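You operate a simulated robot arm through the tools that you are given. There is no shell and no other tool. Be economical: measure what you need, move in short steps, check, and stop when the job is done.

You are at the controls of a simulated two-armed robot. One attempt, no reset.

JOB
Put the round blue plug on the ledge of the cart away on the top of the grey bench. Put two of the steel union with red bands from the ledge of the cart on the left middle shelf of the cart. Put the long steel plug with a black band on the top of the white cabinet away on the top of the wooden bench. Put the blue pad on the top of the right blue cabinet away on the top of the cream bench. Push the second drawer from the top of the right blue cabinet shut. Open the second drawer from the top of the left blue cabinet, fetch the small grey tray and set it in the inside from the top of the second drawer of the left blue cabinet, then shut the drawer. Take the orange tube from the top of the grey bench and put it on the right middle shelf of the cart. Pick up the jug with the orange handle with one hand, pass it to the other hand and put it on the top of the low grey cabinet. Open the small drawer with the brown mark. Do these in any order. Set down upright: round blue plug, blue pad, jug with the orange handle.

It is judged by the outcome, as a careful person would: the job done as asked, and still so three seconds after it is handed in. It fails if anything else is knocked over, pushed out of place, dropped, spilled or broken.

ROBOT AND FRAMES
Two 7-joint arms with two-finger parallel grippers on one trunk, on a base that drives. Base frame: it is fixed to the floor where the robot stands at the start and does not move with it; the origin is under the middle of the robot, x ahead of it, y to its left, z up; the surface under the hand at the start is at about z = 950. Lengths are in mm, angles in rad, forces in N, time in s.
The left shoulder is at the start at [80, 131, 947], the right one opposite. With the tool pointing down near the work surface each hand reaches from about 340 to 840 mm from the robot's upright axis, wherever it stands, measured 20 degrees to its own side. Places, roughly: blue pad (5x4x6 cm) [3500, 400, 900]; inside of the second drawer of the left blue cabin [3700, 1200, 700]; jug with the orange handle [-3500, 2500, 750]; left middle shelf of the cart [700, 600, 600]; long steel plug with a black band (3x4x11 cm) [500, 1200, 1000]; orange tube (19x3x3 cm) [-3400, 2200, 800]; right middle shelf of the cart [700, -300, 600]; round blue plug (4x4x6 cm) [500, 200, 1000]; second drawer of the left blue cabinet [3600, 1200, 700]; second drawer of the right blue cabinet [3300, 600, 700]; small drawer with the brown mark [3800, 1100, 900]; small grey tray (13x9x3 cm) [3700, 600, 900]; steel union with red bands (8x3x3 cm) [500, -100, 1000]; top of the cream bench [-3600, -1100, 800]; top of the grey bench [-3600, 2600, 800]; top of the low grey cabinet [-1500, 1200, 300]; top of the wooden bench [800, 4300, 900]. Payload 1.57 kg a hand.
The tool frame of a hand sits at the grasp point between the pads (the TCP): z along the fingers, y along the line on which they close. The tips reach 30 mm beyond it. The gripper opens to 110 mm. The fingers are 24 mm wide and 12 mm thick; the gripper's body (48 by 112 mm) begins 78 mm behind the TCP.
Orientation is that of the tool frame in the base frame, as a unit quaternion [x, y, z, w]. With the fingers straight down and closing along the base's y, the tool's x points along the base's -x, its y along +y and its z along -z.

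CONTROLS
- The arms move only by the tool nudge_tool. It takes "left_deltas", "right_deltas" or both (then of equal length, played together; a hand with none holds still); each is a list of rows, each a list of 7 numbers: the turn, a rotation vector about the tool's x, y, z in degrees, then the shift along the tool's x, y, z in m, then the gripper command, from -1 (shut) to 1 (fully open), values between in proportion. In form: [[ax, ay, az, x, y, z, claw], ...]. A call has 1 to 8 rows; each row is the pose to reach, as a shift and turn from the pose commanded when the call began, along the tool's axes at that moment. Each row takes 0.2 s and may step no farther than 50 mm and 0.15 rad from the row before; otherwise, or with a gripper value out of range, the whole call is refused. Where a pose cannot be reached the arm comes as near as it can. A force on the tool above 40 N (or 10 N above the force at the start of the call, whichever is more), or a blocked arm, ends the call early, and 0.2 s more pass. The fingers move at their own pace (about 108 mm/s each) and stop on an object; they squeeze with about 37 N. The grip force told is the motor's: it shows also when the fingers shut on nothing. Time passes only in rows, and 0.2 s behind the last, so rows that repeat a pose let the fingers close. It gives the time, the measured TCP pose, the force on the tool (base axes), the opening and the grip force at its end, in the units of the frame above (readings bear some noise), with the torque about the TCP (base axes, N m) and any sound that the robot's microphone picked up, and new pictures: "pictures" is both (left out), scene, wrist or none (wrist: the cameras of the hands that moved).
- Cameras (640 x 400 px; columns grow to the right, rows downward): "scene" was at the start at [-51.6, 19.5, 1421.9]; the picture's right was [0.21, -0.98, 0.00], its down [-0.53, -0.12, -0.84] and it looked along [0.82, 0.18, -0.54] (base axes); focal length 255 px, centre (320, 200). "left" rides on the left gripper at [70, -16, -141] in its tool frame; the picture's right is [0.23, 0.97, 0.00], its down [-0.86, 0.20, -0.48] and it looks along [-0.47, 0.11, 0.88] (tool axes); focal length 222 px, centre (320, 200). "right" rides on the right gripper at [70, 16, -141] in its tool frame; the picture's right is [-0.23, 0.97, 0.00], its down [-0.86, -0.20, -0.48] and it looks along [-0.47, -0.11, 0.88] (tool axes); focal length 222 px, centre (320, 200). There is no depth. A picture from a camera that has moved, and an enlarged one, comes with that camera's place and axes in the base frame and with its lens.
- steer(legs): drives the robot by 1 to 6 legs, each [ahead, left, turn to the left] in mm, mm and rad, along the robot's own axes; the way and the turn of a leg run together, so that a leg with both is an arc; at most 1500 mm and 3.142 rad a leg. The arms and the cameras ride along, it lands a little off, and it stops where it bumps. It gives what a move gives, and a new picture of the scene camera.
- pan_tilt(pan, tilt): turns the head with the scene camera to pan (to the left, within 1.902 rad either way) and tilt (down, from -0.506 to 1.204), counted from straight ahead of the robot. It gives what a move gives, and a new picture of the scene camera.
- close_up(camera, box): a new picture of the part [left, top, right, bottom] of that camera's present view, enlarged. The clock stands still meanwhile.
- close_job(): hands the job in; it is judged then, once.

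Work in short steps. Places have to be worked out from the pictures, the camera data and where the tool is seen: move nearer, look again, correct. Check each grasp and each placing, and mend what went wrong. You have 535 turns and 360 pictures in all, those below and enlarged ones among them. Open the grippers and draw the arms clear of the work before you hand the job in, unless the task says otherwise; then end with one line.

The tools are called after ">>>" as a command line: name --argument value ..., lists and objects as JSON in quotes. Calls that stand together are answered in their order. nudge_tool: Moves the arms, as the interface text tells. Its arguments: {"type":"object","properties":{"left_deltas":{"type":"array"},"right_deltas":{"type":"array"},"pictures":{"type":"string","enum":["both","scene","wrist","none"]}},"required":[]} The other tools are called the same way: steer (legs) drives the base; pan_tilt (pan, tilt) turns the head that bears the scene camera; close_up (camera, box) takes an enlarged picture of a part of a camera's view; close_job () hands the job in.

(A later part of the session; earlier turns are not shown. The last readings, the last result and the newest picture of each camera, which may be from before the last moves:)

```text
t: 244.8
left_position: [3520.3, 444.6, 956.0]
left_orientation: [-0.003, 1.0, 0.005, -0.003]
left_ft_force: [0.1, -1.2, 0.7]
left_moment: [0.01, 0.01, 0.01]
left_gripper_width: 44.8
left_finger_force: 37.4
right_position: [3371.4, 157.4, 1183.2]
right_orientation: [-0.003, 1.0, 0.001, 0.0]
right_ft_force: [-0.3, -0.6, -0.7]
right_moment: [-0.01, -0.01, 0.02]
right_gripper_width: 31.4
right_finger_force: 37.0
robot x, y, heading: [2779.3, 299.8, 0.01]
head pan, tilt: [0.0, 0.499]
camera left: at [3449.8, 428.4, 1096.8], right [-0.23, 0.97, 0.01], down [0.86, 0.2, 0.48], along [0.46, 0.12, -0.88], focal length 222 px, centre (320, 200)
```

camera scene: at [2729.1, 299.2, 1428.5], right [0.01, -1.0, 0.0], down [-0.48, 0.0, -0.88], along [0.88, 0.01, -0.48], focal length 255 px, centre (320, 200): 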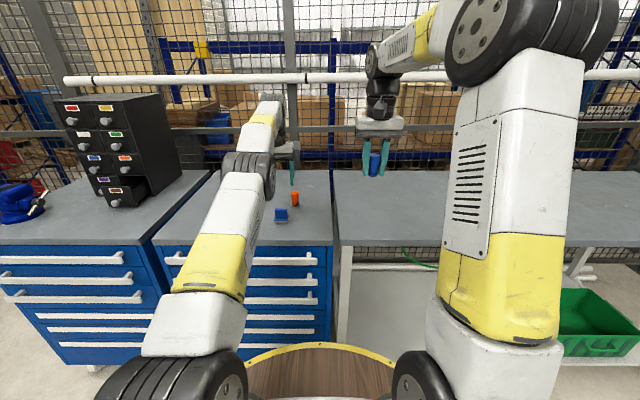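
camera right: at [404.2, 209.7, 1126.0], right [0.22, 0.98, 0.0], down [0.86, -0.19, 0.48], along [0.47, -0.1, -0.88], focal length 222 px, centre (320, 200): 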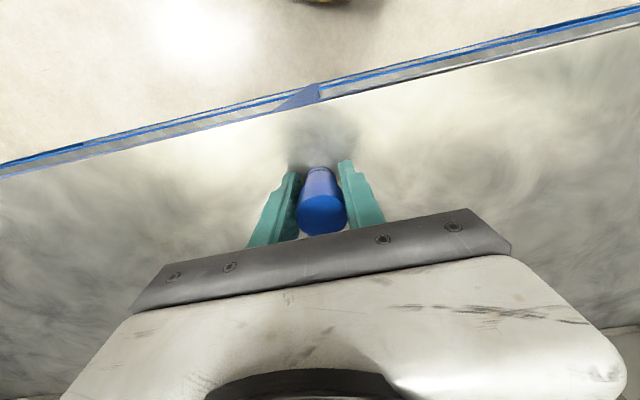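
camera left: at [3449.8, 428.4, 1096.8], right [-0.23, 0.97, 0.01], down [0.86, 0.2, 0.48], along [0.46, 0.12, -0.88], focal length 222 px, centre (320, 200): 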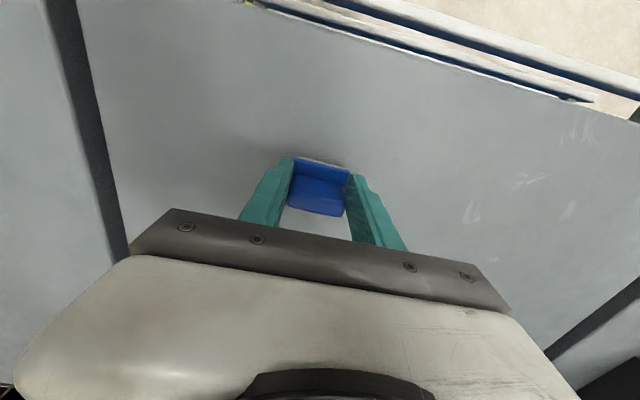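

Pad gripped (44.8 mm). Lift, back off, and turn to look for the way west.

>>> nudge_tool --left_deltas '[[0, 0, 0, 0.01, 0, -0.04, -1], [0, 0, 0, 0.02, 0, -0.08, -1], [0, 0, 0, 0.05, 0, -0.12, -1], [0, 0, 0, 0.09, 0, -0.15, -1], [0, 0, 0, 0.12, 0, -0.18, -1]]' --pictures "none"

>>> steer --legs '[[-600, 0, 0], [0, 0, -1.57]]'

>>> pan_tilt --pan -0.9 --tilt 0.35

```text
t: 246.0
left_position: [3400.4, 443.6, 1136.7]
left_orientation: [-0.002, 1.0, 0.006, -0.002]
left_ft_force: [0.6, 1.5, -0.6]
left_moment: [0.01, 0.01, 0.0]
left_gripper_width: 44.9
left_finger_force: 37.2
right_position: [3373.3, 156.6, 1183.6]
right_orientation: [-0.003, 1.0, 0.0, 0.001]
right_ft_force: [0.7, -0.8, -1.0]
right_moment: [-0.01, 0.05, 0.0]
right_gripper_width: 31.3
right_finger_force: 36.7
robot x, y, heading: [2774.9, 298.7, 0.01]
head pan, tilt: [0.0, 0.499]
```

```text
t: 253.3
left_position: [2300.0, -330.0, 1136.2]
left_orientation: [0.712, 0.702, 0.005, 0.001]
left_ft_force: [0.8, 0.4, -0.2]
left_moment: [0.01, 0.01, -0.02]
left_gripper_width: 44.7
left_finger_force: 37.0
right_position: [2014.7, -297.1, 1183.9]
right_orientation: [0.711, 0.703, 0.001, 0.002]
right_ft_force: [-0.2, -0.2, -1.0]
right_moment: [0.03, 0.03, 0.02]
right_gripper_width: 31.5
right_finger_force: 36.7
robot x, y, heading: [2169.3, 298.5, -1.587]
head pan, tilt: [0.0, 0.499]
camera scene: at [2169.2, 344.4, 1428.5], right [-1.0, 0.01, 0.0], down [0.01, 0.48, -0.88], along [-0.01, -0.88, -0.48], focal length 255 px, centre (320, 200)
```

scene: 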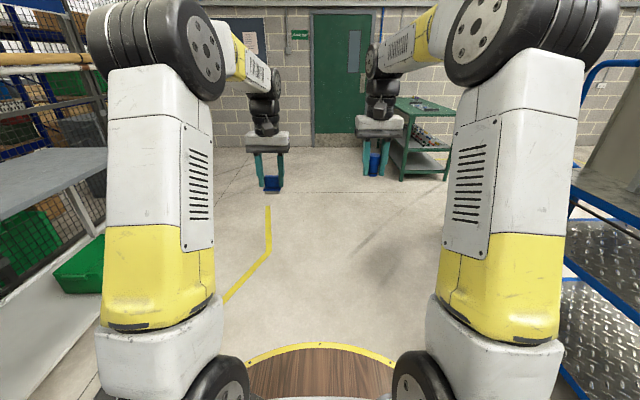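

```text
t: 254.5
left_position: [2299.8, -330.9, 1135.8]
left_orientation: [0.712, 0.703, 0.006, 0.002]
left_ft_force: [-0.4, 0.1, -0.1]
left_moment: [0.0, 0.02, 0.01]
left_gripper_width: 45.1
left_finger_force: 36.9
right_position: [2015.2, -297.9, 1183.6]
right_orientation: [0.711, 0.704, 0.0, 0.002]
right_ft_force: [0.6, -0.4, -1.2]
right_moment: [0.01, 0.0, 0.01]
right_gripper_width: 31.6
right_finger_force: 36.6
robot x, y, heading: [2169.8, 294.2, -1.581]
head pan, tilt: [-0.901, 0.351]
camera scene: at [2096.7, 378.5, 1442.2], right [-0.61, 0.79, 0.0], down [0.27, 0.21, -0.94], along [-0.74, -0.57, -0.34], focal length 255 px, centre (320, 200)
```

scene: 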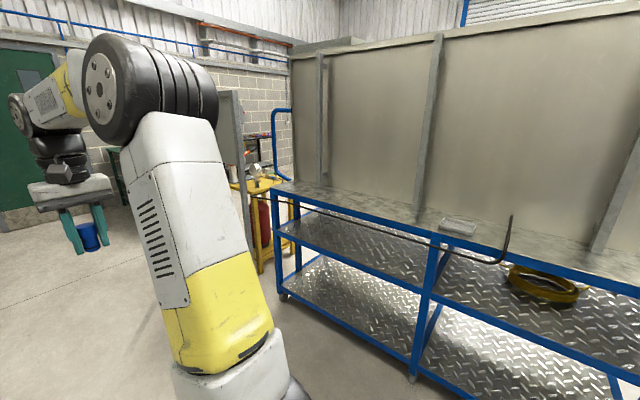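

The south passage between the yellow stand (y>-1650) and the green bench (y<-2790) looks ~1.1 m wide. Drive south to y≈-2210 and face west to check.

>>> steer --legs '[[1300, 0, 0], [1210, 0, 0], [0, 0, -1.56]]'

>>> pan_tilt --pan 0.0 --tilt 0.45

```text
t: 270.8
left_position: [1497.6, -2352.5, 1135.8]
left_orientation: [1.0, -0.021, 0.002, 0.005]
left_ft_force: [-0.6, 0.2, -0.8]
left_moment: [0.01, -0.01, 0.01]
left_gripper_width: 44.9
left_finger_force: 37.3
right_position: [1537.4, -2067.8, 1183.5]
right_orientation: [1.0, -0.019, 0.0, 0.0]
right_ft_force: [-0.1, -0.5, -1.2]
right_moment: [0.02, 0.01, 0.03]
right_gripper_width: 31.1
right_finger_force: 36.8
robot x, y, heading: [2128.0, -2238.3, 3.107]
head pan, tilt: [-0.901, 0.351]
camera scene: at [2212.2, -2167.2, 1442.2], right [0.81, 0.59, 0.0], down [0.2, -0.28, -0.94], along [-0.55, 0.76, -0.34], focal length 255 px, centre (320, 200)
```

scene: 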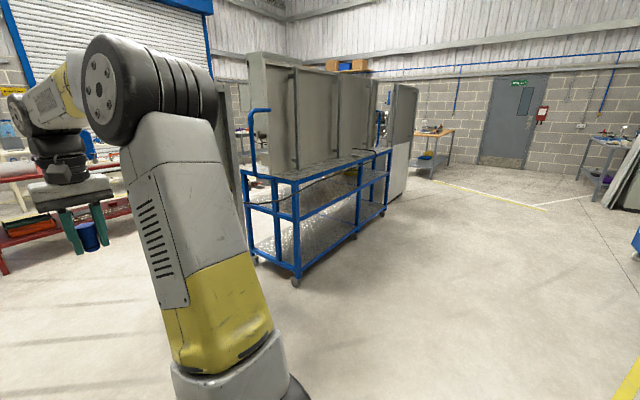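

```text
t: 272.0
left_position: [1497.9, -2352.0, 1137.8]
left_orientation: [1.0, -0.021, 0.003, 0.006]
left_ft_force: [-0.1, 0.1, -0.7]
left_moment: [-0.02, -0.02, -0.05]
left_gripper_width: 45.0
left_finger_force: 36.8
right_position: [1537.3, -2068.6, 1184.6]
right_orientation: [1.0, -0.019, -0.001, 0.001]
right_ft_force: [0.4, 0.4, 0.2]
right_moment: [0.02, -0.02, 0.0]
right_gripper_width: 31.4
right_finger_force: 37.1
robot x, y, heading: [2126.7, -2234.1, 3.101]
head pan, tilt: [0.0, 0.45]
camera scene: at [2175.1, -2238.7, 1433.0], right [0.04, 1.0, 0.0], down [0.43, -0.02, -0.9], along [-0.9, 0.04, -0.44], focal length 255 px, centre (320, 200)
```

scene: 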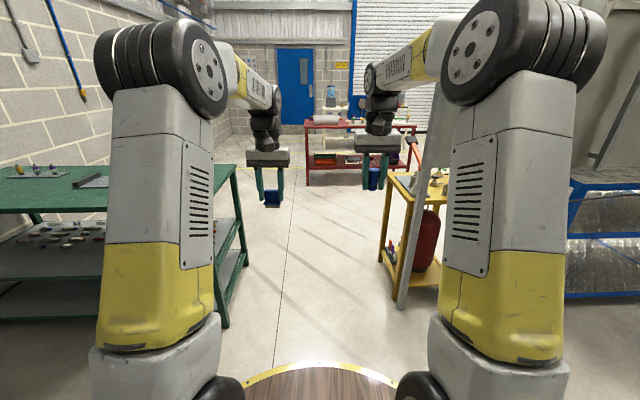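

Corridor y −2800…−1615 is clear; red table ahead beyond x<−1260. Straighten, drive through to x≈−300 and look.

>>> steer --legs '[[0, -30, 0.035], [1400, 0, 0], [1030, 0, 0]]'

>>> pan_tilt --pan -0.4 --tilt 0.35

```text
t: 284.2
left_position: [-905.6, -2401.0, 1136.1]
left_orientation: [1.0, 0.011, 0.003, 0.005]
left_ft_force: [-0.5, 0.5, -0.2]
left_moment: [-0.02, 0.0, 0.01]
left_gripper_width: 44.9
left_finger_force: 37.1
right_position: [-884.4, -2115.8, 1184.3]
right_orientation: [1.0, 0.012, -0.001, 0.0]
right_ft_force: [0.6, -0.2, -0.4]
right_moment: [0.03, -0.01, 0.0]
right_gripper_width: 31.5
right_finger_force: 36.7
robot x, y, heading: [-288.0, -2244.7, -3.118]
head pan, tilt: [0.0, 0.45]
camera scene: at [-236.5, -2244.7, 1433.0], right [-0.02, 1.0, 0.0], down [0.44, 0.01, -0.9], along [-0.9, -0.02, -0.44], focal length 255 px, centre (320, 200)
```

scene: 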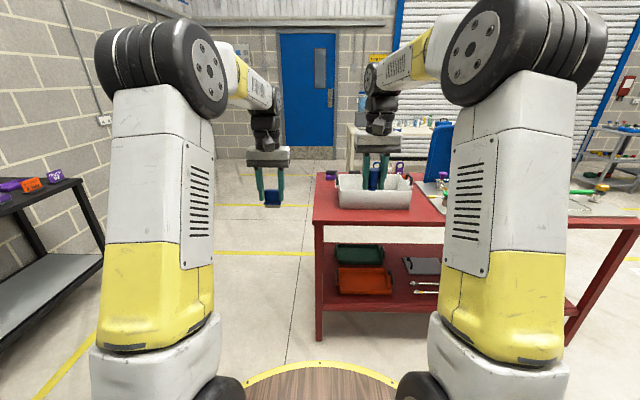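

```text
t: 285.1
left_position: [-905.9, -2400.3, 1137.0]
left_orientation: [1.0, 0.011, 0.002, 0.004]
left_ft_force: [0.4, 0.4, 0.0]
left_moment: [0.02, -0.02, 0.0]
left_gripper_width: 44.8
left_finger_force: 36.9
right_position: [-884.0, -2114.8, 1184.5]
right_orientation: [1.0, 0.012, 0.0, 0.001]
right_ft_force: [-1.0, 0.1, -1.1]
right_moment: [-0.01, -0.03, -0.01]
right_gripper_width: 31.3
right_finger_force: 36.6
robot x, y, heading: [-285.3, -2243.3, -3.116]
head pan, tilt: [-0.4, 0.351]
camera scene: at [-231.3, -2208.4, 1442.2], right [0.37, 0.93, 0.0], down [0.32, -0.13, -0.94], along [-0.87, 0.34, -0.34], focal length 255 px, centre (320, 200)
```

scene: 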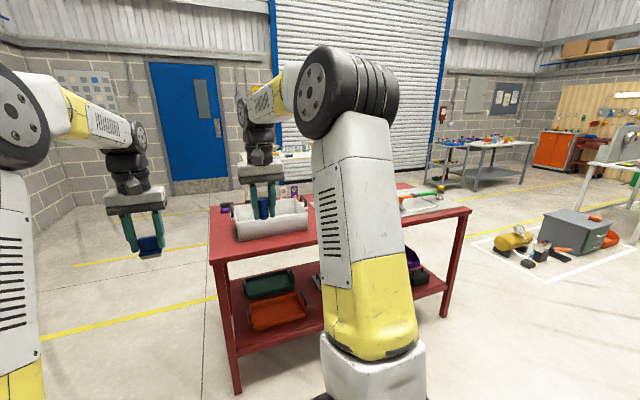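

Red table blocks the direct way (x<−1125, y −2250…−850). I'll sidestep north to y≈−300, then see the way west.

>>> steer --legs '[[-80, 0, -0.024], [0, -1400, 0], [0, -560, 0]]'

>>> pan_tilt --pan 0.0 --tilt 0.3

```text
t: 295.4
left_position: [-843.3, -461.6, 1136.6]
left_orientation: [1.0, 0.005, 0.003, 0.006]
left_ft_force: [0.0, 0.3, -0.6]
left_moment: [0.0, 0.01, 0.0]
left_gripper_width: 44.9
left_finger_force: 36.8
right_position: [-817.7, -177.1, 1184.1]
right_orientation: [1.0, 0.007, -0.001, 0.001]
right_ft_force: [-0.4, -0.2, -1.5]
right_moment: [0.0, -0.01, 0.0]
right_gripper_width: 31.6
right_finger_force: 36.8
robot x, y, heading: [-221.6, -314.7, -3.129]
head pan, tilt: [-0.4, 0.351]
camera scene: at [-166.2, -277.8, 1442.2], right [0.38, 0.93, 0.0], down [0.32, -0.13, -0.94], along [-0.87, 0.36, -0.34], focal length 255 px, centre (320, 200)
```

scene: 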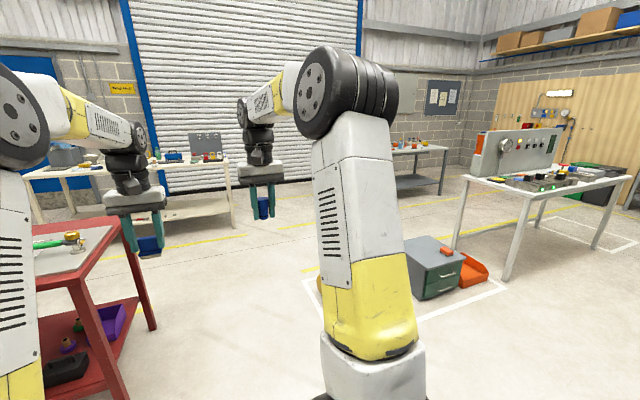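

```text
t: 296.3
left_position: [-842.3, -462.9, 1136.1]
left_orientation: [1.0, 0.005, 0.003, 0.005]
left_ft_force: [0.1, -0.1, -1.3]
left_moment: [-0.03, -0.02, -0.02]
left_gripper_width: 44.8
left_finger_force: 37.3
right_position: [-817.1, -177.0, 1184.0]
right_orientation: [1.0, 0.007, -0.001, 0.001]
right_ft_force: [-0.5, -0.4, -1.1]
right_moment: [0.01, -0.01, 0.0]
right_gripper_width: 31.5
right_finger_force: 37.0
robot x, y, heading: [-218.3, -314.2, -3.126]
head pan, tilt: [0.0, 0.3]
camera scene: at [-173.4, -314.0, 1446.9], right [-0.01, 1.0, 0.0], down [0.3, 0.0, -0.96], along [-0.96, -0.01, -0.3], focal length 255 px, centre (320, 200)
```

scene: 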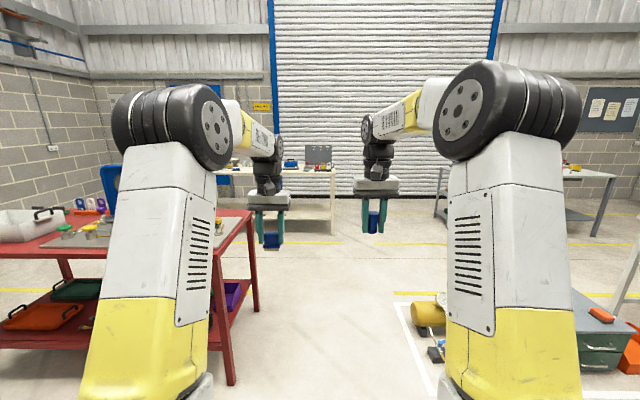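

Ahead is the cream bench (front x≈−3380, from y≈−170 southward). Way is clear; drive west 2.25 m.

>>> steer --legs '[[1400, 0, -0.014], [850, 0, 0]]'

>>> pan_tilt --pan 0.3 --tilt 0.4

```text
t: 307.4
left_position: [-3093.1, -487.0, 1137.0]
left_orientation: [1.0, 0.004, 0.002, 0.006]
left_ft_force: [-0.7, 0.3, 0.5]
left_moment: [0.02, 0.0, -0.01]
left_gripper_width: 44.8
left_finger_force: 37.2
right_position: [-3066.3, -200.5, 1184.5]
right_orientation: [1.0, 0.005, 0.0, 0.001]
right_ft_force: [-0.7, 0.2, -1.2]
right_moment: [-0.02, 0.0, 0.0]
right_gripper_width: 31.8
right_finger_force: 36.6
robot x, y, heading: [-2467.2, -343.1, -3.136]
head pan, tilt: [0.0, 0.3]
camera scene: at [-2422.0, -340.6, 1446.9], right [-0.01, 1.0, 0.0], down [0.3, 0.0, -0.96], along [-0.96, -0.01, -0.3], focal length 255 px, centre (320, 200)
```

scene: 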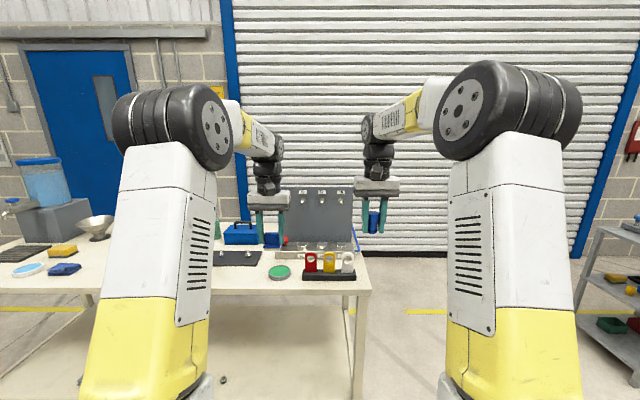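

```text
t: 308.1
left_position: [-3092.5, -485.2, 1135.6]
left_orientation: [1.0, 0.003, 0.003, 0.005]
left_ft_force: [-0.1, -0.1, -0.8]
left_moment: [0.02, -0.02, 0.02]
left_gripper_width: 44.8
left_finger_force: 37.1
right_position: [-3064.8, -200.2, 1183.7]
right_orientation: [1.0, 0.004, -0.002, 0.001]
right_ft_force: [1.0, 0.3, -0.6]
right_moment: [0.0, -0.01, -0.02]
right_gripper_width: 31.3
right_finger_force: 36.7
robot x, y, heading: [-2471.7, -340.3, -3.134]
head pan, tilt: [0.3, 0.4]
camera scene: at [-2417.0, -367.9, 1437.7], right [-0.3, 0.95, 0.0], down [0.37, 0.12, -0.92], along [-0.88, -0.28, -0.39], focal length 255 px, centre (320, 200)
```

scene: 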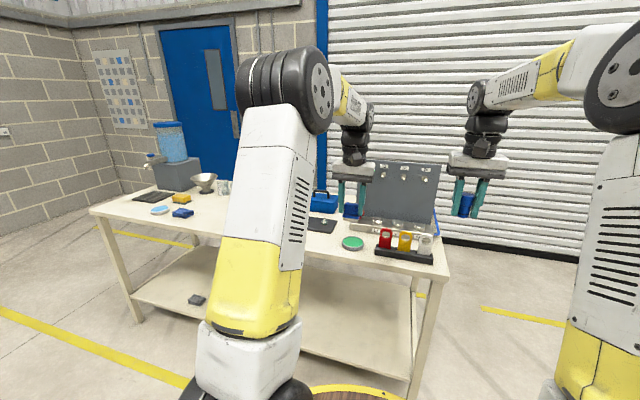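

Bench front x≈−3320, y −2060…−138, top ≈800. Shift south 400 mm and look with the left wrist camera for the free spot.

>>> steer --legs '[[100, 420, 0]]'

>>> nudge_tool --left_deltas '[[0, 0, 0, -0.03, 0, 0.03, -1], [0, 0, 0, -0.06, 0, 0.06, -1], [0, 0, 0, -0.09, 0, 0.06, -1]]' --pictures "both"

```text
t: 310.8
left_position: [-3190.4, -907.6, 1137.3]
left_orientation: [1.0, 0.002, 0.002, 0.005]
left_ft_force: [0.7, 0.4, -1.0]
left_moment: [0.03, -0.01, -0.03]
left_gripper_width: 44.9
left_finger_force: 37.1
right_position: [-3163.1, -620.6, 1183.2]
right_orientation: [1.0, 0.004, -0.001, 0.001]
right_ft_force: [0.7, 1.0, -0.3]
right_moment: [0.01, 0.0, 0.0]
right_gripper_width: 31.5
right_finger_force: 36.8
robot x, y, heading: [-2566.5, -763.8, -3.134]
head pan, tilt: [0.3, 0.4]
camera scene: at [-2515.0, -789.0, 1437.7], right [-0.3, 0.95, 0.0], down [0.37, 0.12, -0.92], along [-0.88, -0.28, -0.39], focal length 255 px, centre (320, 200)
```

scene: 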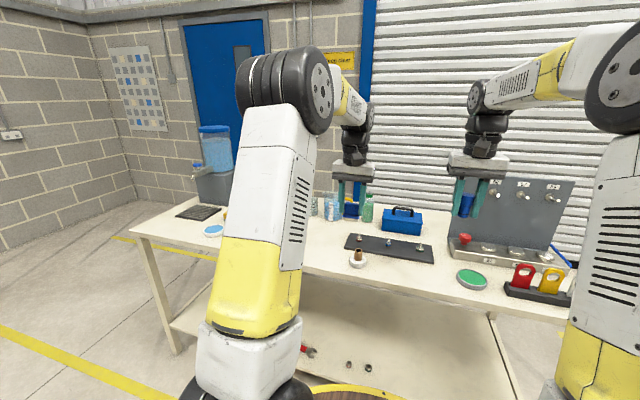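

```text
t: 311.6
left_position: [-3281.4, -907.7, 1076.3]
left_orientation: [1.0, 0.003, 0.002, 0.006]
left_ft_force: [0.1, 0.2, -0.1]
left_moment: [0.05, -0.01, 0.01]
left_gripper_width: 44.9
left_finger_force: 36.4
right_position: [-3163.5, -622.1, 1185.0]
right_orientation: [1.0, 0.005, -0.001, 0.0]
right_ft_force: [1.0, 0.3, -0.3]
right_moment: [0.0, 0.04, -0.01]
right_gripper_width: 31.4
right_finger_force: 37.3
robot x, y, heading: [-2570.2, -758.9, -3.134]
head pan, tilt: [0.3, 0.4]
camera scene: at [-2514.7, -789.1, 1437.7], right [-0.3, 0.95, 0.0], down [0.37, 0.12, -0.92], along [-0.88, -0.28, -0.39], focal length 255 px, centre (320, 200)
camera left: at [-3212.4, -888.3, 1218.2], right [0.23, -0.97, 0.01], down [-0.86, -0.2, 0.48], along [-0.46, -0.12, -0.88], focal length 222 px, centre (320, 200)
```

scene: 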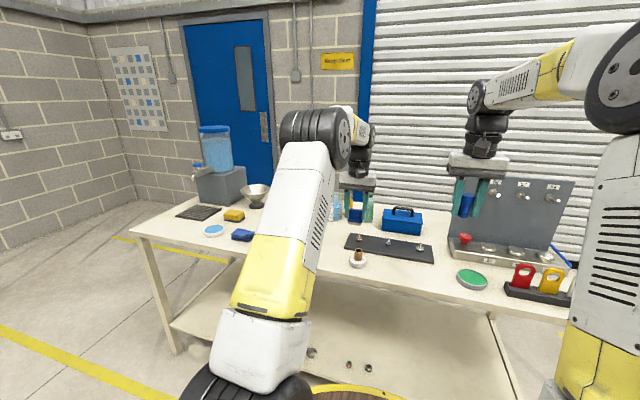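
left: 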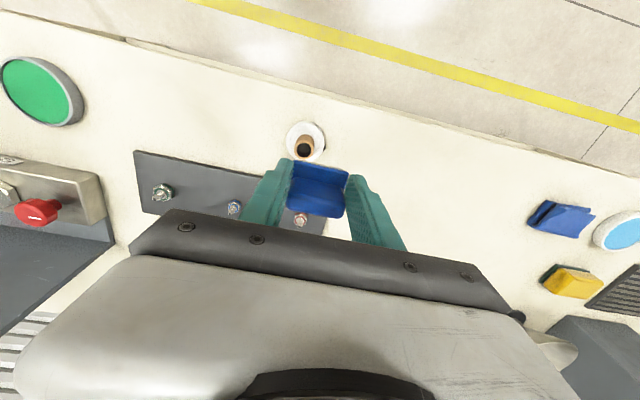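

Free area around (−3390,−1190), between the black plate and the sponges. Shift south 280 and forward 100.

>>> steer --legs '[[0, 280, 0], [100, 0, 0]]'

>>> nudge_tool --left_deltas '[[0, 0, 0, 0, 0, 0.04, -1], [0, 0, 0, 0, 0, 0.08, -1], [0, 0, 0, 0, 0, 0.12, -1], [0, 0, 0, 0, 0, 0.12, -1]]' --pictures "wrist"

```text
t: 314.3
left_position: [-3380.0, -1190.2, 1077.4]
left_orientation: [1.0, 0.003, 0.001, 0.004]
left_ft_force: [0.5, -1.1, -0.3]
left_moment: [0.0, -0.01, 0.0]
left_gripper_width: 44.9
left_finger_force: 37.1
right_position: [-3260.9, -904.6, 1183.0]
right_orientation: [1.0, 0.004, 0.0, 0.001]
right_ft_force: [-0.2, 0.3, -0.3]
right_moment: [0.0, 0.04, -0.03]
right_gripper_width: 31.2
right_finger_force: 36.6
robot x, y, heading: [-2665.8, -1044.6, -3.132]
head pan, tilt: [0.3, 0.4]
camera scene: at [-2612.8, -1071.2, 1437.7], right [-0.3, 0.95, 0.0], down [0.37, 0.12, -0.92], along [-0.88, -0.28, -0.39], focal length 255 px, centre (320, 200)
```

scene: 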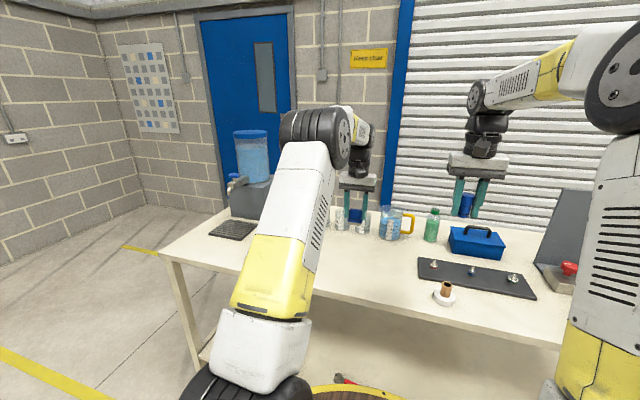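

```text
t: 315.3
left_position: [-3379.0, -1192.5, 955.6]
left_orientation: [1.0, 0.002, 0.002, 0.005]
left_ft_force: [-0.2, -0.3, -0.4]
left_moment: [-0.02, 0.03, 0.01]
left_gripper_width: 44.8
left_finger_force: 37.2
right_position: [-3262.1, -903.6, 1185.1]
right_orientation: [1.0, 0.004, -0.001, 0.001]
right_ft_force: [0.0, 0.8, -0.3]
right_moment: [0.0, 0.01, 0.0]
right_gripper_width: 31.6
right_finger_force: 36.6
robot x, y, heading: [-2669.3, -1044.9, -3.135]
head pan, tilt: [0.3, 0.4]
camera left: at [-3310.3, -1172.2, 1097.6], right [0.23, -0.97, 0.01], down [-0.86, -0.2, 0.48], along [-0.46, -0.12, -0.88], focal length 222 px, centre (320, 200)
```

left: 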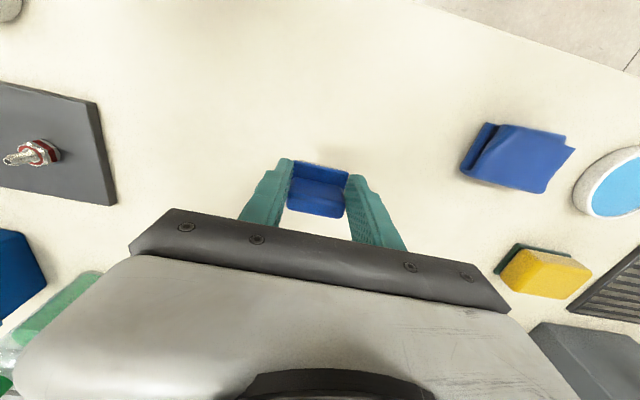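

Spot is free. Lower 50 mm, then creep.

>>> nudge_tool --left_deltas '[[0, 0, 0, 0, 0, 0.02, -1], [0, 0, 0, 0, 0, 0.035, -1], [0, 0, 0, 0, 0, 0.045, -1], [0, 0, 0, 0, 0, 0.05, -1], [0, 0, 0, 0, 0, 0.055, -1], [0, 0, 0, 0, 0, 0.06, -1]]' --pictures "wrist"

```text
t: 316.7
left_position: [-3379.9, -1190.7, 900.1]
left_orientation: [1.0, 0.004, -0.002, 0.005]
left_ft_force: [-2.0, -1.7, 34.5]
left_moment: [0.28, 0.43, 0.04]
left_gripper_width: 45.4
left_finger_force: 36.7
right_position: [-3260.2, -903.6, 1184.6]
right_orientation: [1.0, 0.004, -0.002, 0.001]
right_ft_force: [0.8, 0.5, 0.6]
right_moment: [0.0, -0.01, 0.02]
right_gripper_width: 31.4
right_finger_force: 37.3
robot x, y, heading: [-2665.2, -1042.9, -3.133]
head pan, tilt: [0.3, 0.4]
camera left: at [-3309.4, -1172.7, 1041.4], right [0.23, -0.97, 0.01], down [-0.85, -0.2, 0.48], along [-0.47, -0.12, -0.87], focal length 222 px, centre (320, 200)
```

left: 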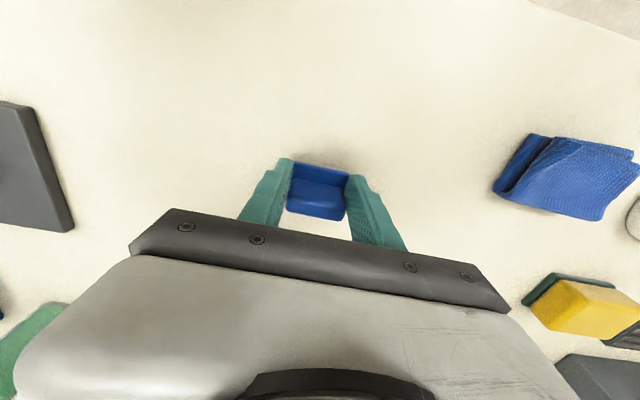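

Contact (bench ≈845). Ease up 4 mm, open, and lift away.

>>> nudge_tool --left_deltas '[[0, 0, 0, 0, 0, -0.003, -1], [0, 0, 0, 0, 0, -0.003, -0.15], [0, 0, 0, 0, 0, -0.003, 0], [0, 0, 0, 0, 0, -0.003, 0.3], [0, 0, 0, 0, 0, -0.02, 0.5], [0, 0, 0, 0, 0, -0.06, 0.5], [0, 0, 0, 0, 0, -0.1, 0.5], [0, 0, 0, 0, 0, -0.14, 0.5]]' --pictures "both"

```text
t: 318.5
left_position: [-3378.1, -1192.2, 1034.3]
left_orientation: [1.0, 0.003, 0.003, 0.005]
left_ft_force: [-0.6, 0.0, -0.7]
left_moment: [0.01, 0.0, 0.01]
left_gripper_width: 82.3
left_finger_force: 0.0
right_position: [-3263.1, -902.7, 1185.4]
right_orientation: [1.0, 0.004, -0.002, 0.001]
right_ft_force: [-0.2, -0.6, -1.3]
right_moment: [-0.04, -0.05, 0.03]
right_gripper_width: 31.3
right_finger_force: 37.0
robot x, y, heading: [-2664.2, -1045.1, -3.139]
head pan, tilt: [0.3, 0.4]
camera scene: at [-2613.2, -1071.2, 1437.7], right [-0.3, 0.95, 0.0], down [0.37, 0.12, -0.92], along [-0.88, -0.28, -0.39], focal length 255 px, centre (320, 200)
camera left: at [-3310.1, -1172.6, 1177.4], right [0.23, -0.97, 0.01], down [-0.86, -0.2, 0.48], along [-0.46, -0.12, -0.88], focal length 222 px, centre (320, 200)
```

scene: 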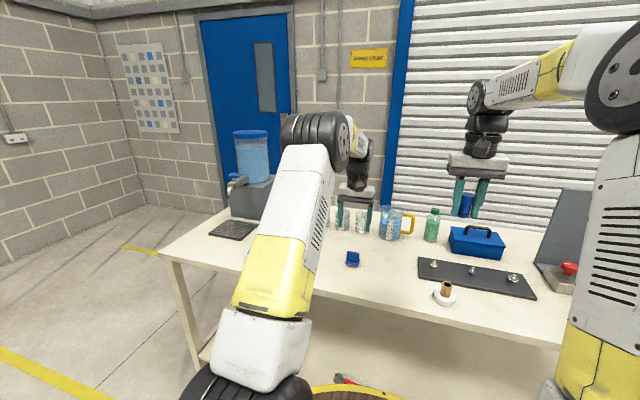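
left: 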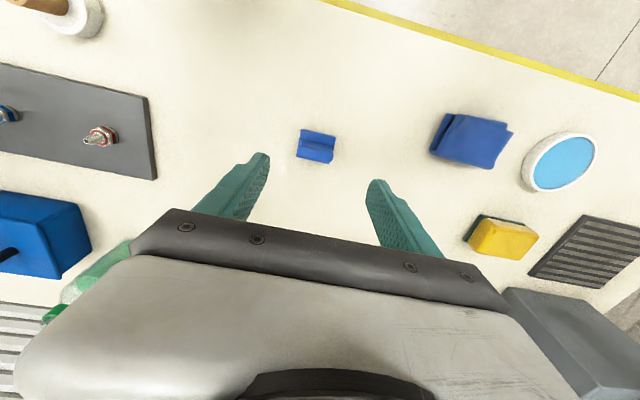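

Pad stands upright on the cream bench. Retract the left hand, back off and head north toward the grey bench.

>>> nudge_tool --left_deltas '[[0, 0, 0, 0.04, 0, -0.03, 0.3], [0, 0, 0, 0.08, 0, -0.06, 0.3], [0, 0, 0, 0.12, 0, -0.09, 0.3]]' --pictures "none"

>>> steer --legs '[[-165, 0, 0], [0, -1400, 0]]'

>>> pan_tilt --pan -0.7 --tilt 0.4

```text
t: 319.3
left_position: [-3260.9, -1191.0, 1127.4]
left_orientation: [1.0, 0.003, 0.002, 0.006]
left_ft_force: [-0.4, 0.5, -0.1]
left_moment: [-0.03, 0.0, -0.01]
left_gripper_width: 71.7
left_finger_force: 0.1
right_position: [-3262.1, -903.5, 1183.9]
right_orientation: [1.0, 0.004, 0.0, 0.001]
right_ft_force: [-0.5, 0.6, -1.4]
right_moment: [0.03, -0.05, 0.03]
right_gripper_width: 31.4
right_finger_force: 36.8
robot x, y, heading: [-2667.5, -1041.8, -3.132]
head pan, tilt: [0.3, 0.4]
```

```text
t: 327.3
left_position: [-3103.1, 207.7, 1126.1]
left_orientation: [1.0, -0.002, 0.003, 0.006]
left_ft_force: [0.2, 0.1, 0.0]
left_moment: [0.02, 0.04, -0.01]
left_gripper_width: 71.6
left_finger_force: 0.1
right_position: [-3101.6, 493.5, 1183.7]
right_orientation: [1.0, 0.0, -0.001, 0.001]
right_ft_force: [0.1, 0.1, -1.6]
right_moment: [0.01, -0.01, -0.01]
right_gripper_width: 31.3
right_finger_force: 36.9
robot x, y, heading: [-2505.1, 347.1, 3.138]
head pan, tilt: [0.3, 0.4]
camera scene: at [-2455.4, 322.1, 1437.7], right [-0.29, 0.96, 0.0], down [0.37, 0.11, -0.92], along [-0.88, -0.27, -0.39], focal length 255 px, centre (320, 200)
```

scene: 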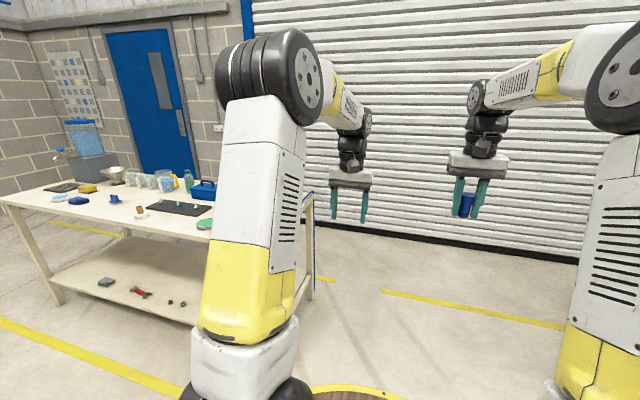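

```text
t: 328.6
left_position: [-3103.5, 207.6, 1127.0]
left_orientation: [1.0, -0.001, 0.002, 0.006]
left_ft_force: [-0.3, 0.7, 0.2]
left_moment: [-0.02, -0.03, 0.02]
left_gripper_width: 71.7
left_finger_force: 0.1
right_position: [-3102.9, 494.5, 1185.4]
right_orientation: [1.0, 0.001, -0.001, 0.0]
right_ft_force: [0.3, 0.7, -0.2]
right_moment: [0.0, -0.01, -0.03]
right_gripper_width: 31.5
right_finger_force: 37.4
robot x, y, heading: [-2505.0, 352.6, 3.144]
head pan, tilt: [-0.7, 0.4]
camera scene: at [-2437.7, 409.2, 1437.7], right [0.64, 0.76, 0.0], down [0.3, -0.25, -0.92], along [-0.7, 0.59, -0.39], focal length 255 px, centre (320, 200)
```

scene: 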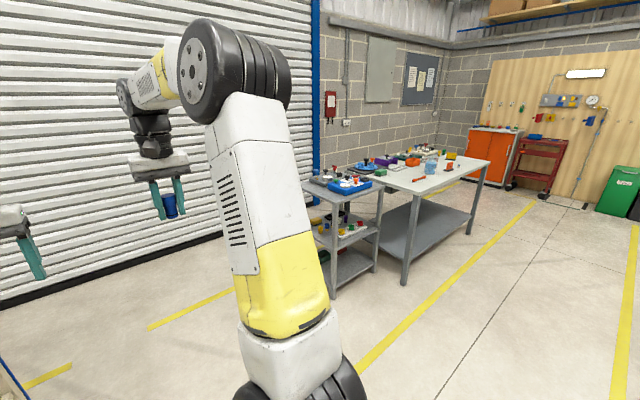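

The grey bench (front x≈−3210, y 1930–3220) with jug and tube is ahead. Drive north 1.9 m.

>>> steer --legs '[[0, -1400, 0], [0, -500, 0]]'

>>> pan_tilt --pan 0.0 --tilt 0.6

>>> close_up --camera "scene" --box '[220, 100, 440, 237]'

```text
t: 338.1
left_position: [-3082.0, 2112.7, 1126.5]
left_orientation: [1.0, -0.01, 0.004, 0.006]
left_ft_force: [0.0, 0.3, -0.1]
left_moment: [-0.03, 0.0, -0.01]
left_gripper_width: 71.6
left_finger_force: 0.0
right_position: [-3076.1, 2401.3, 1184.3]
right_orientation: [1.0, -0.008, -0.001, 0.001]
right_ft_force: [-0.1, -0.2, -0.3]
right_moment: [-0.02, -0.04, 0.01]
right_gripper_width: 31.5
right_finger_force: 37.5
robot x, y, heading: [-2484.2, 2246.0, 3.119]
head pan, tilt: [-0.7, 0.4]
camera scene: at [-2412.7, 2303.1, 1437.7], right [0.66, 0.75, 0.0], down [0.29, -0.26, -0.92], along [-0.69, 0.61, -0.39], focal length 255 px, centre (320, 200)
```

scene: 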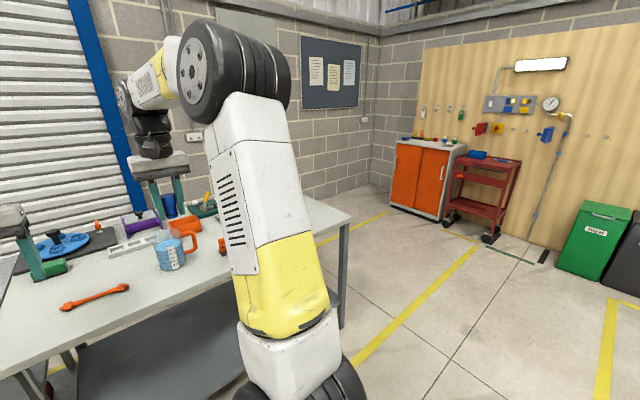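

```text
t: 339.1
left_position: [-3081.9, 2113.0, 1125.9]
left_orientation: [1.0, -0.01, 0.003, 0.005]
left_ft_force: [0.3, -0.7, -0.3]
left_moment: [0.01, -0.01, 0.0]
left_gripper_width: 71.4
left_finger_force: 0.0
right_position: [-3075.7, 2399.2, 1183.9]
right_orientation: [1.0, -0.008, -0.001, 0.001]
right_ft_force: [-0.6, -0.3, -0.4]
right_moment: [0.0, -0.03, -0.01]
right_gripper_width: 31.5
right_finger_force: 36.6
robot x, y, heading: [-2485.9, 2242.2, 3.124]
head pan, tilt: [0.0, 0.6]
camera scene: at [-2431.4, 2243.9, 1419.5], right [0.02, 1.0, 0.0], down [0.56, -0.01, -0.83], along [-0.82, 0.02, -0.56], focal length 255 px, centre (320, 200)
```

scene: 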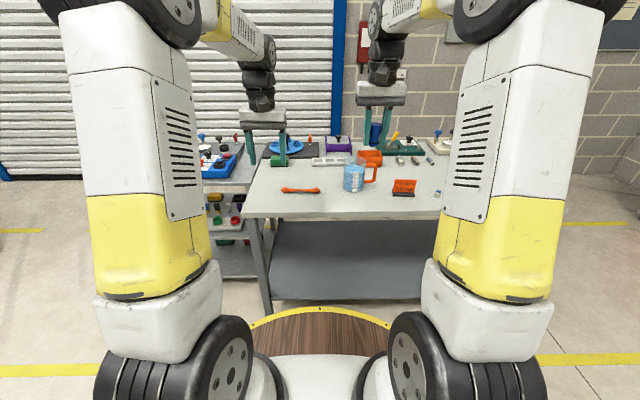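

```text
2.91 times, centred on (330, 168) of scene
camera zoom: at [-2431.4, 2243.9, 1419.5], right [0.02, 1.0, 0.0], down [0.56, -0.01, -0.83], along [-0.82, 0.02, -0.56], focal length 741 px, centre (291, 292)
```

zoom: 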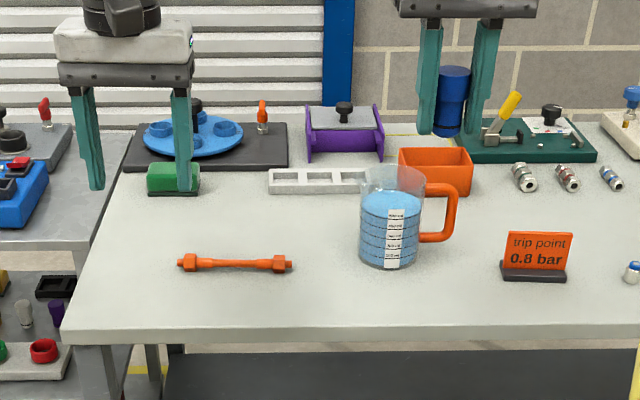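

The jug holds blue liquid (keep it level), handle on its north side; the orange tube lies along y. First set the blue plug down at the bench's free front-right spot ≈(−3300,2740). Move there.

>>> steer --legs '[[0, -330, 0.018], [150, 0, 0]]'

>>> nudge_tool --right_deltas '[[0, 0, 0, 0, 0, 0.03, -1], [0, 0, 0, 0, 0, 0.06, -1]]' --pictures "wrist"

```text
t: 342.2
left_position: [-3223.4, 2429.0, 1125.8]
left_orientation: [1.0, -0.001, 0.002, 0.005]
left_ft_force: [1.1, -0.9, 0.2]
left_moment: [-0.03, 0.02, -0.03]
left_gripper_width: 71.4
left_finger_force: 0.0
right_position: [-3223.0, 2717.1, 1184.4]
right_orientation: [1.0, 0.002, -0.001, 0.001]
right_ft_force: [-0.3, 0.1, -0.5]
right_moment: [-0.04, 0.03, -0.04]
right_gripper_width: 31.3
right_finger_force: 36.9
robot x, y, heading: [-2627.0, 2573.9, 3.139]
head pan, tilt: [0.0, 0.6]
camera scene: at [-2575.8, 2572.3, 1419.4], right [0.0, 1.0, 0.0], down [0.56, 0.0, -0.83], along [-0.83, 0.0, -0.56], focal length 255 px, centre (320, 200)
```

scene: 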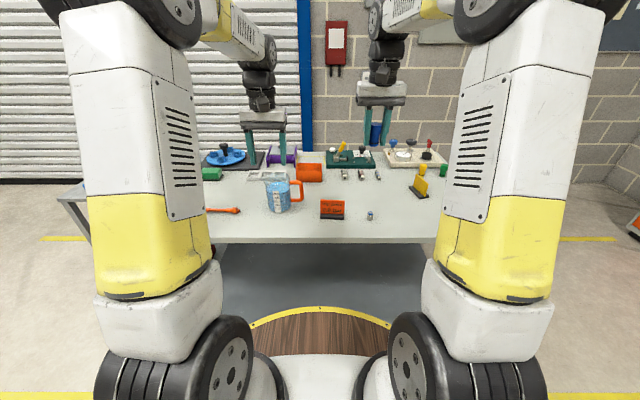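

```text
t: 342.9
left_position: [-3224.0, 2429.5, 1126.5]
left_orientation: [1.0, 0.0, 0.002, 0.005]
left_ft_force: [0.9, -0.2, -0.1]
left_moment: [0.02, -0.01, 0.0]
left_gripper_width: 71.7
left_finger_force: 0.1
right_position: [-3224.0, 2717.5, 1123.0]
right_orientation: [1.0, 0.001, -0.001, 0.001]
right_ft_force: [0.1, 1.1, -0.7]
right_moment: [0.01, 0.0, 0.0]
right_gripper_width: 31.4
right_finger_force: 36.7
robot x, y, heading: [-2625.2, 2575.0, 3.144]
head pan, tilt: [0.0, 0.6]
camera right: at [-3154.3, 2701.0, 1264.6], right [-0.23, -0.97, 0.0], down [-0.85, 0.2, 0.48], along [-0.47, 0.11, -0.88], focal length 222 px, centre (320, 200)
```

right: 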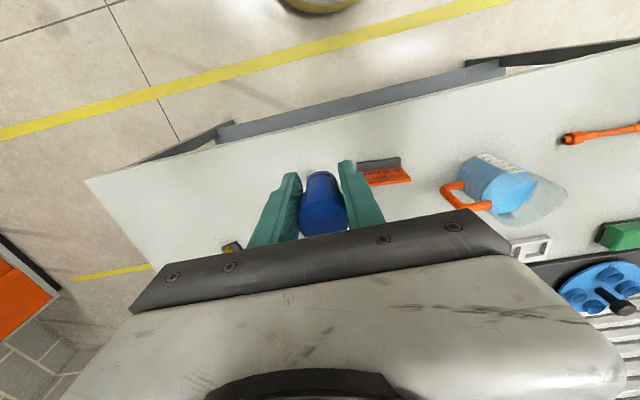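

Place the plug at (−3310,2690), clear of sign and small fitting. Move over and down.

>>> nudge_tool --right_deltas '[[0, 0, 0, -0.03, 0.01, 0.01, -1], [0, 0, 0, -0.06, 0.02, 0.04, -1], [0, 0, 0, -0.086, 0.027, 0.07, -1], [0, 0, 0, -0.086, 0.027, 0.115, -1], [0, 0, 0, -0.086, 0.027, 0.16, -1], [0, 0, 0, -0.086, 0.027, 0.19, -1], [0, 0, 0, -0.086, 0.027, 0.19, -1]]' --pictures "both"

```text
t: 344.4
left_position: [-3223.4, 2428.9, 1125.6]
left_orientation: [1.0, -0.001, 0.003, 0.006]
left_ft_force: [-0.4, -0.2, 0.0]
left_moment: [0.01, -0.03, -0.01]
left_gripper_width: 71.5
left_finger_force: 0.0
right_position: [-3311.3, 2690.1, 934.0]
right_orientation: [1.0, 0.0, -0.001, 0.0]
right_ft_force: [0.1, 0.1, -0.5]
right_moment: [0.0, 0.01, 0.0]
right_gripper_width: 31.3
right_finger_force: 37.7
robot x, y, heading: [-2627.7, 2572.3, 3.14]
head pan, tilt: [0.0, 0.6]
camera scene: at [-2576.1, 2572.3, 1419.4], right [0.0, 1.0, 0.0], down [0.57, 0.0, -0.82], along [-0.82, 0.0, -0.57], focal length 255 px, centre (320, 200)
camera right: at [-3241.2, 2674.5, 1075.0], right [-0.23, -0.97, 0.0], down [-0.85, 0.2, 0.48], along [-0.47, 0.11, -0.88], focal length 222 px, centre (320, 200)
```

scene: 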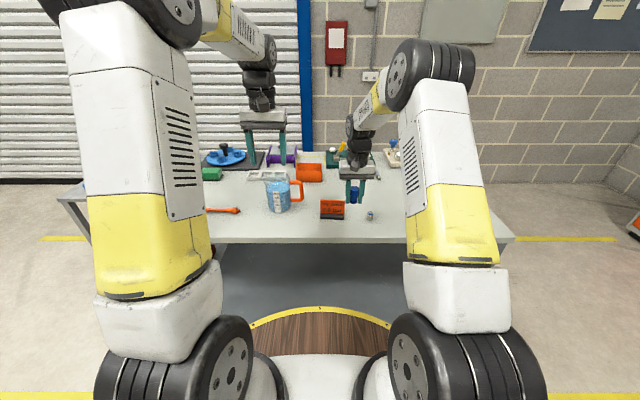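
right: 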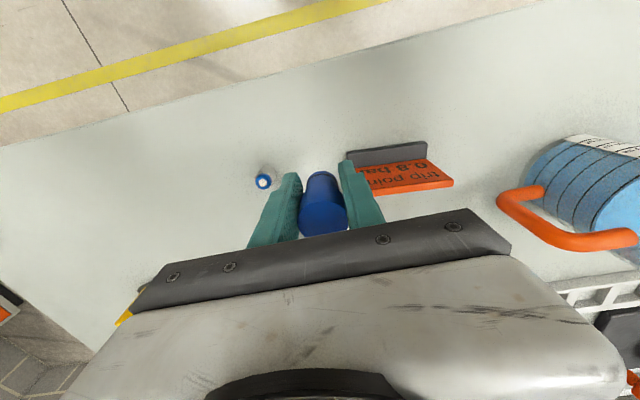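

The sign's north end is close; shift 25 mm north and 25 mm toward the front edge before lowering.

>>> nudge_tool --right_deltas '[[0, 0, 0, 0.026, -0.025, 0, -1], [0, 0, 0, 0.026, -0.025, 0.02, -1], [0, 0, 0, 0.026, -0.025, 0.04, -1], [0, 0, 0, 0.026, -0.025, 0.045, -1], [0, 0, 0, 0.026, -0.025, 0.05, -1], [0, 0, 0, 0.026, -0.025, 0.055, -1], [0, 0, 0, 0.026, -0.025, 0.06, -1]]' --pictures "wrist"

```text
t: 346.1
left_position: [-3225.2, 2430.0, 1126.0]
left_orientation: [1.0, -0.002, 0.003, 0.005]
left_ft_force: [-0.5, -0.7, 0.0]
left_moment: [-0.01, -0.04, -0.03]
left_gripper_width: 71.4
left_finger_force: 0.0
right_position: [-3284.8, 2714.2, 874.2]
right_orientation: [1.0, 0.0, -0.001, 0.001]
right_ft_force: [0.1, 0.3, -1.3]
right_moment: [-0.01, -0.03, 0.02]
right_gripper_width: 31.6
right_finger_force: 37.4
robot x, y, heading: [-2631.5, 2570.6, 3.146]
head pan, tilt: [0.0, 0.6]
camera right: at [-3215.3, 2699.0, 1015.1], right [-0.23, -0.97, 0.0], down [-0.85, 0.2, 0.48], along [-0.47, 0.11, -0.88], focal length 222 px, centre (320, 200)
```

right: 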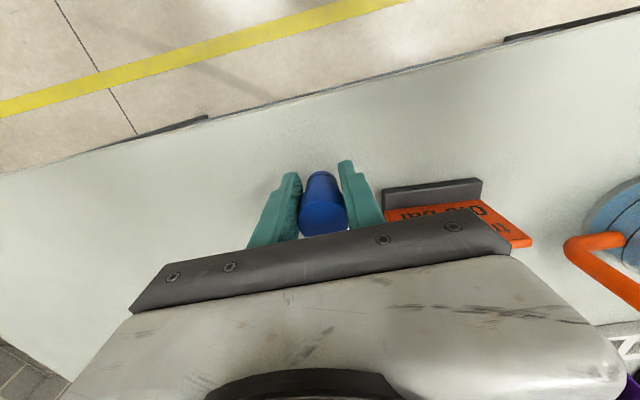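

Clear of the sign. Continue creeping down.

>>> nudge_tool --right_deltas '[[0, 0, 0, 0, 0, 0.008, -1], [0, 0, 0, 0, 0, 0.016, -1], [0, 0, 0, 0, 0, 0.022, -1], [0, 0, 0, 0, 0, 0.027, -1], [0, 0, 0, 0, 0, 0.032, -1], [0, 0, 0, 0, 0, 0.037, -1], [0, 0, 0, 0, 0, 0.042, -1], [0, 0, 0, 0, 0, 0.046, -1]]' --pictures "none"

```text
t: 347.2
left_position: [-3223.2, 2429.5, 1125.4]
left_orientation: [1.0, -0.001, 0.003, 0.005]
left_ft_force: [0.3, -1.1, 0.6]
left_moment: [0.0, 0.04, -0.02]
left_gripper_width: 71.5
left_finger_force: 0.0
right_position: [-3287.1, 2714.2, 849.9]
right_orientation: [1.0, 0.0, -0.006, 0.001]
right_ft_force: [0.4, 0.9, 5.7]
right_moment: [0.0, 0.06, 0.04]
right_gripper_width: 31.7
right_finger_force: 36.4
robot x, y, heading: [-2627.1, 2572.5, 3.142]
head pan, tilt: [0.0, 0.6]
stopped in row 5 (right hand): the force on the tool passed its limit at 54 N (the readings are from after the stop); the commanded pose is now the measured one
```

Contact at TCP 850 (bench ≈814). Release gently and lift away.

>>> nudge_tool --right_deltas '[[0, 0, 0, 0, 0, -0.001, -0.42], [0, 0, 0, 0, 0, -0.001, -0.3], [0, 0, 0, 0, 0, -0.001, -0.1], [0, 0, 0, 0, 0, -0.001, -0.05], [0, 0, 0, 0, 0, -0.03, -0.05], [0, 0, 0, 0, 0, -0.07, -0.05], [0, 0, 0, 0, 0, -0.11, -0.05], [0, 0, 0, 0, 0, -0.15, -0.05]]' --pictures "both"

```text
t: 349.0
left_position: [-3225.9, 2428.9, 1125.5]
left_orientation: [1.0, -0.001, 0.002, 0.006]
left_ft_force: [-0.4, 0.5, 0.3]
left_moment: [0.02, -0.03, 0.01]
left_gripper_width: 71.6
left_finger_force: 0.1
right_position: [-3285.5, 2713.9, 997.9]
right_orientation: [1.0, 0.001, -0.004, 0.001]
right_ft_force: [-0.1, -0.7, -0.8]
right_moment: [0.0, -0.03, -0.02]
right_gripper_width: 52.2
right_finger_force: 0.0
robot x, y, heading: [-2626.2, 2571.5, 3.14]
head pan, tilt: [0.0, 0.6]
camera scene: at [-2576.2, 2572.3, 1419.5], right [0.0, 1.0, 0.0], down [0.57, 0.0, -0.82], along [-0.82, 0.0, -0.57], focal length 255 px, centre (320, 200)
camera right: at [-3215.6, 2699.3, 1138.9], right [-0.23, -0.97, 0.0], down [-0.85, 0.2, 0.48], along [-0.47, 0.11, -0.87], focal length 222 px, centre (320, 200)
```

scene: 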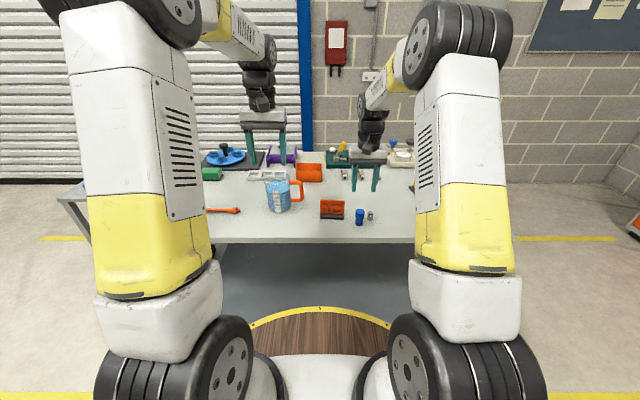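
right: 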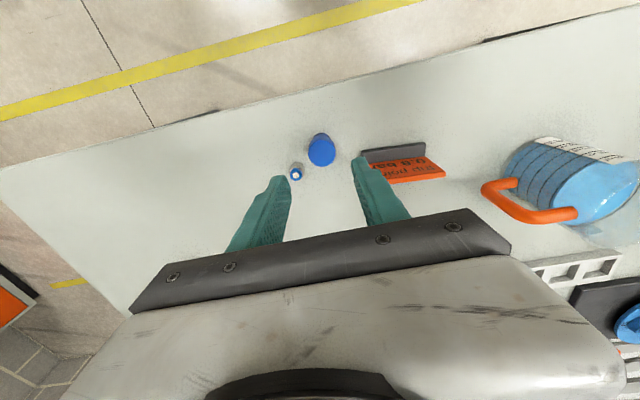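

Plug stands upright on the grey bench. Now look at the jug with the left wrist camera.

>>> nudge_tool --left_deltas '[[0, 0, 0, 0.02, 0, 0, 1], [0, 0, 0, 0.04, 0, 0, 1]]' --pictures "wrist"

>>> close_up --camera "scene" --box '[200, 150, 360, 250]'

```text
t: 349.6
left_position: [-3185.1, 2429.0, 1126.0]
left_orientation: [1.0, 0.0, 0.003, 0.006]
left_ft_force: [0.7, -0.5, 0.0]
left_moment: [-0.01, -0.04, 0.0]
left_gripper_width: 109.8
left_finger_force: 0.0
right_position: [-3285.5, 2715.7, 998.6]
right_orientation: [1.0, 0.0, -0.004, 0.001]
right_ft_force: [-0.4, 0.5, 0.5]
right_moment: [0.02, -0.03, 0.01]
right_gripper_width: 52.4
right_finger_force: 0.0
robot x, y, heading: [-2629.0, 2569.7, 3.138]
head pan, tilt: [0.0, 0.6]
camera left: at [-3115.6, 2448.2, 1267.7], right [0.23, -0.97, 0.01], down [-0.86, -0.19, 0.48], along [-0.46, -0.12, -0.88], focal length 222 px, centre (320, 200)
```

left: 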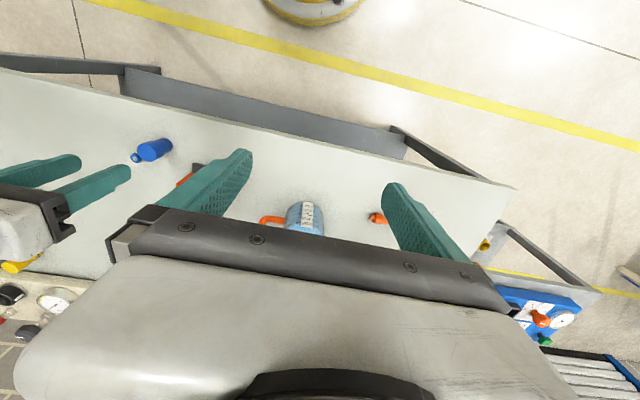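

```text
4.00 times, centred on (280, 200) of scene
camera zoom: at [-2576.2, 2572.3, 1419.5], right [0.0, 1.0, 0.0], down [0.57, 0.0, -0.82], along [-0.82, 0.0, -0.57], focal length 1019 px, centre (480, 200)
```

zoom: 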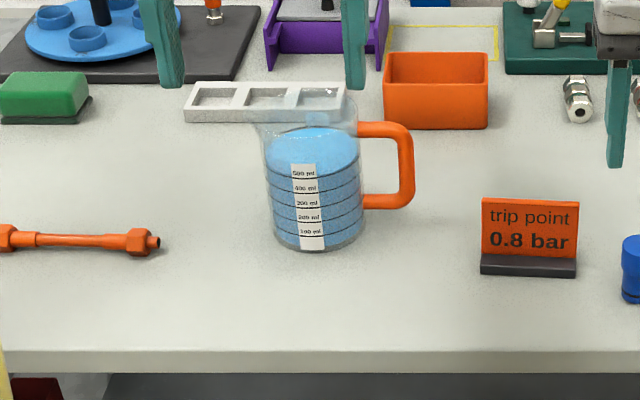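

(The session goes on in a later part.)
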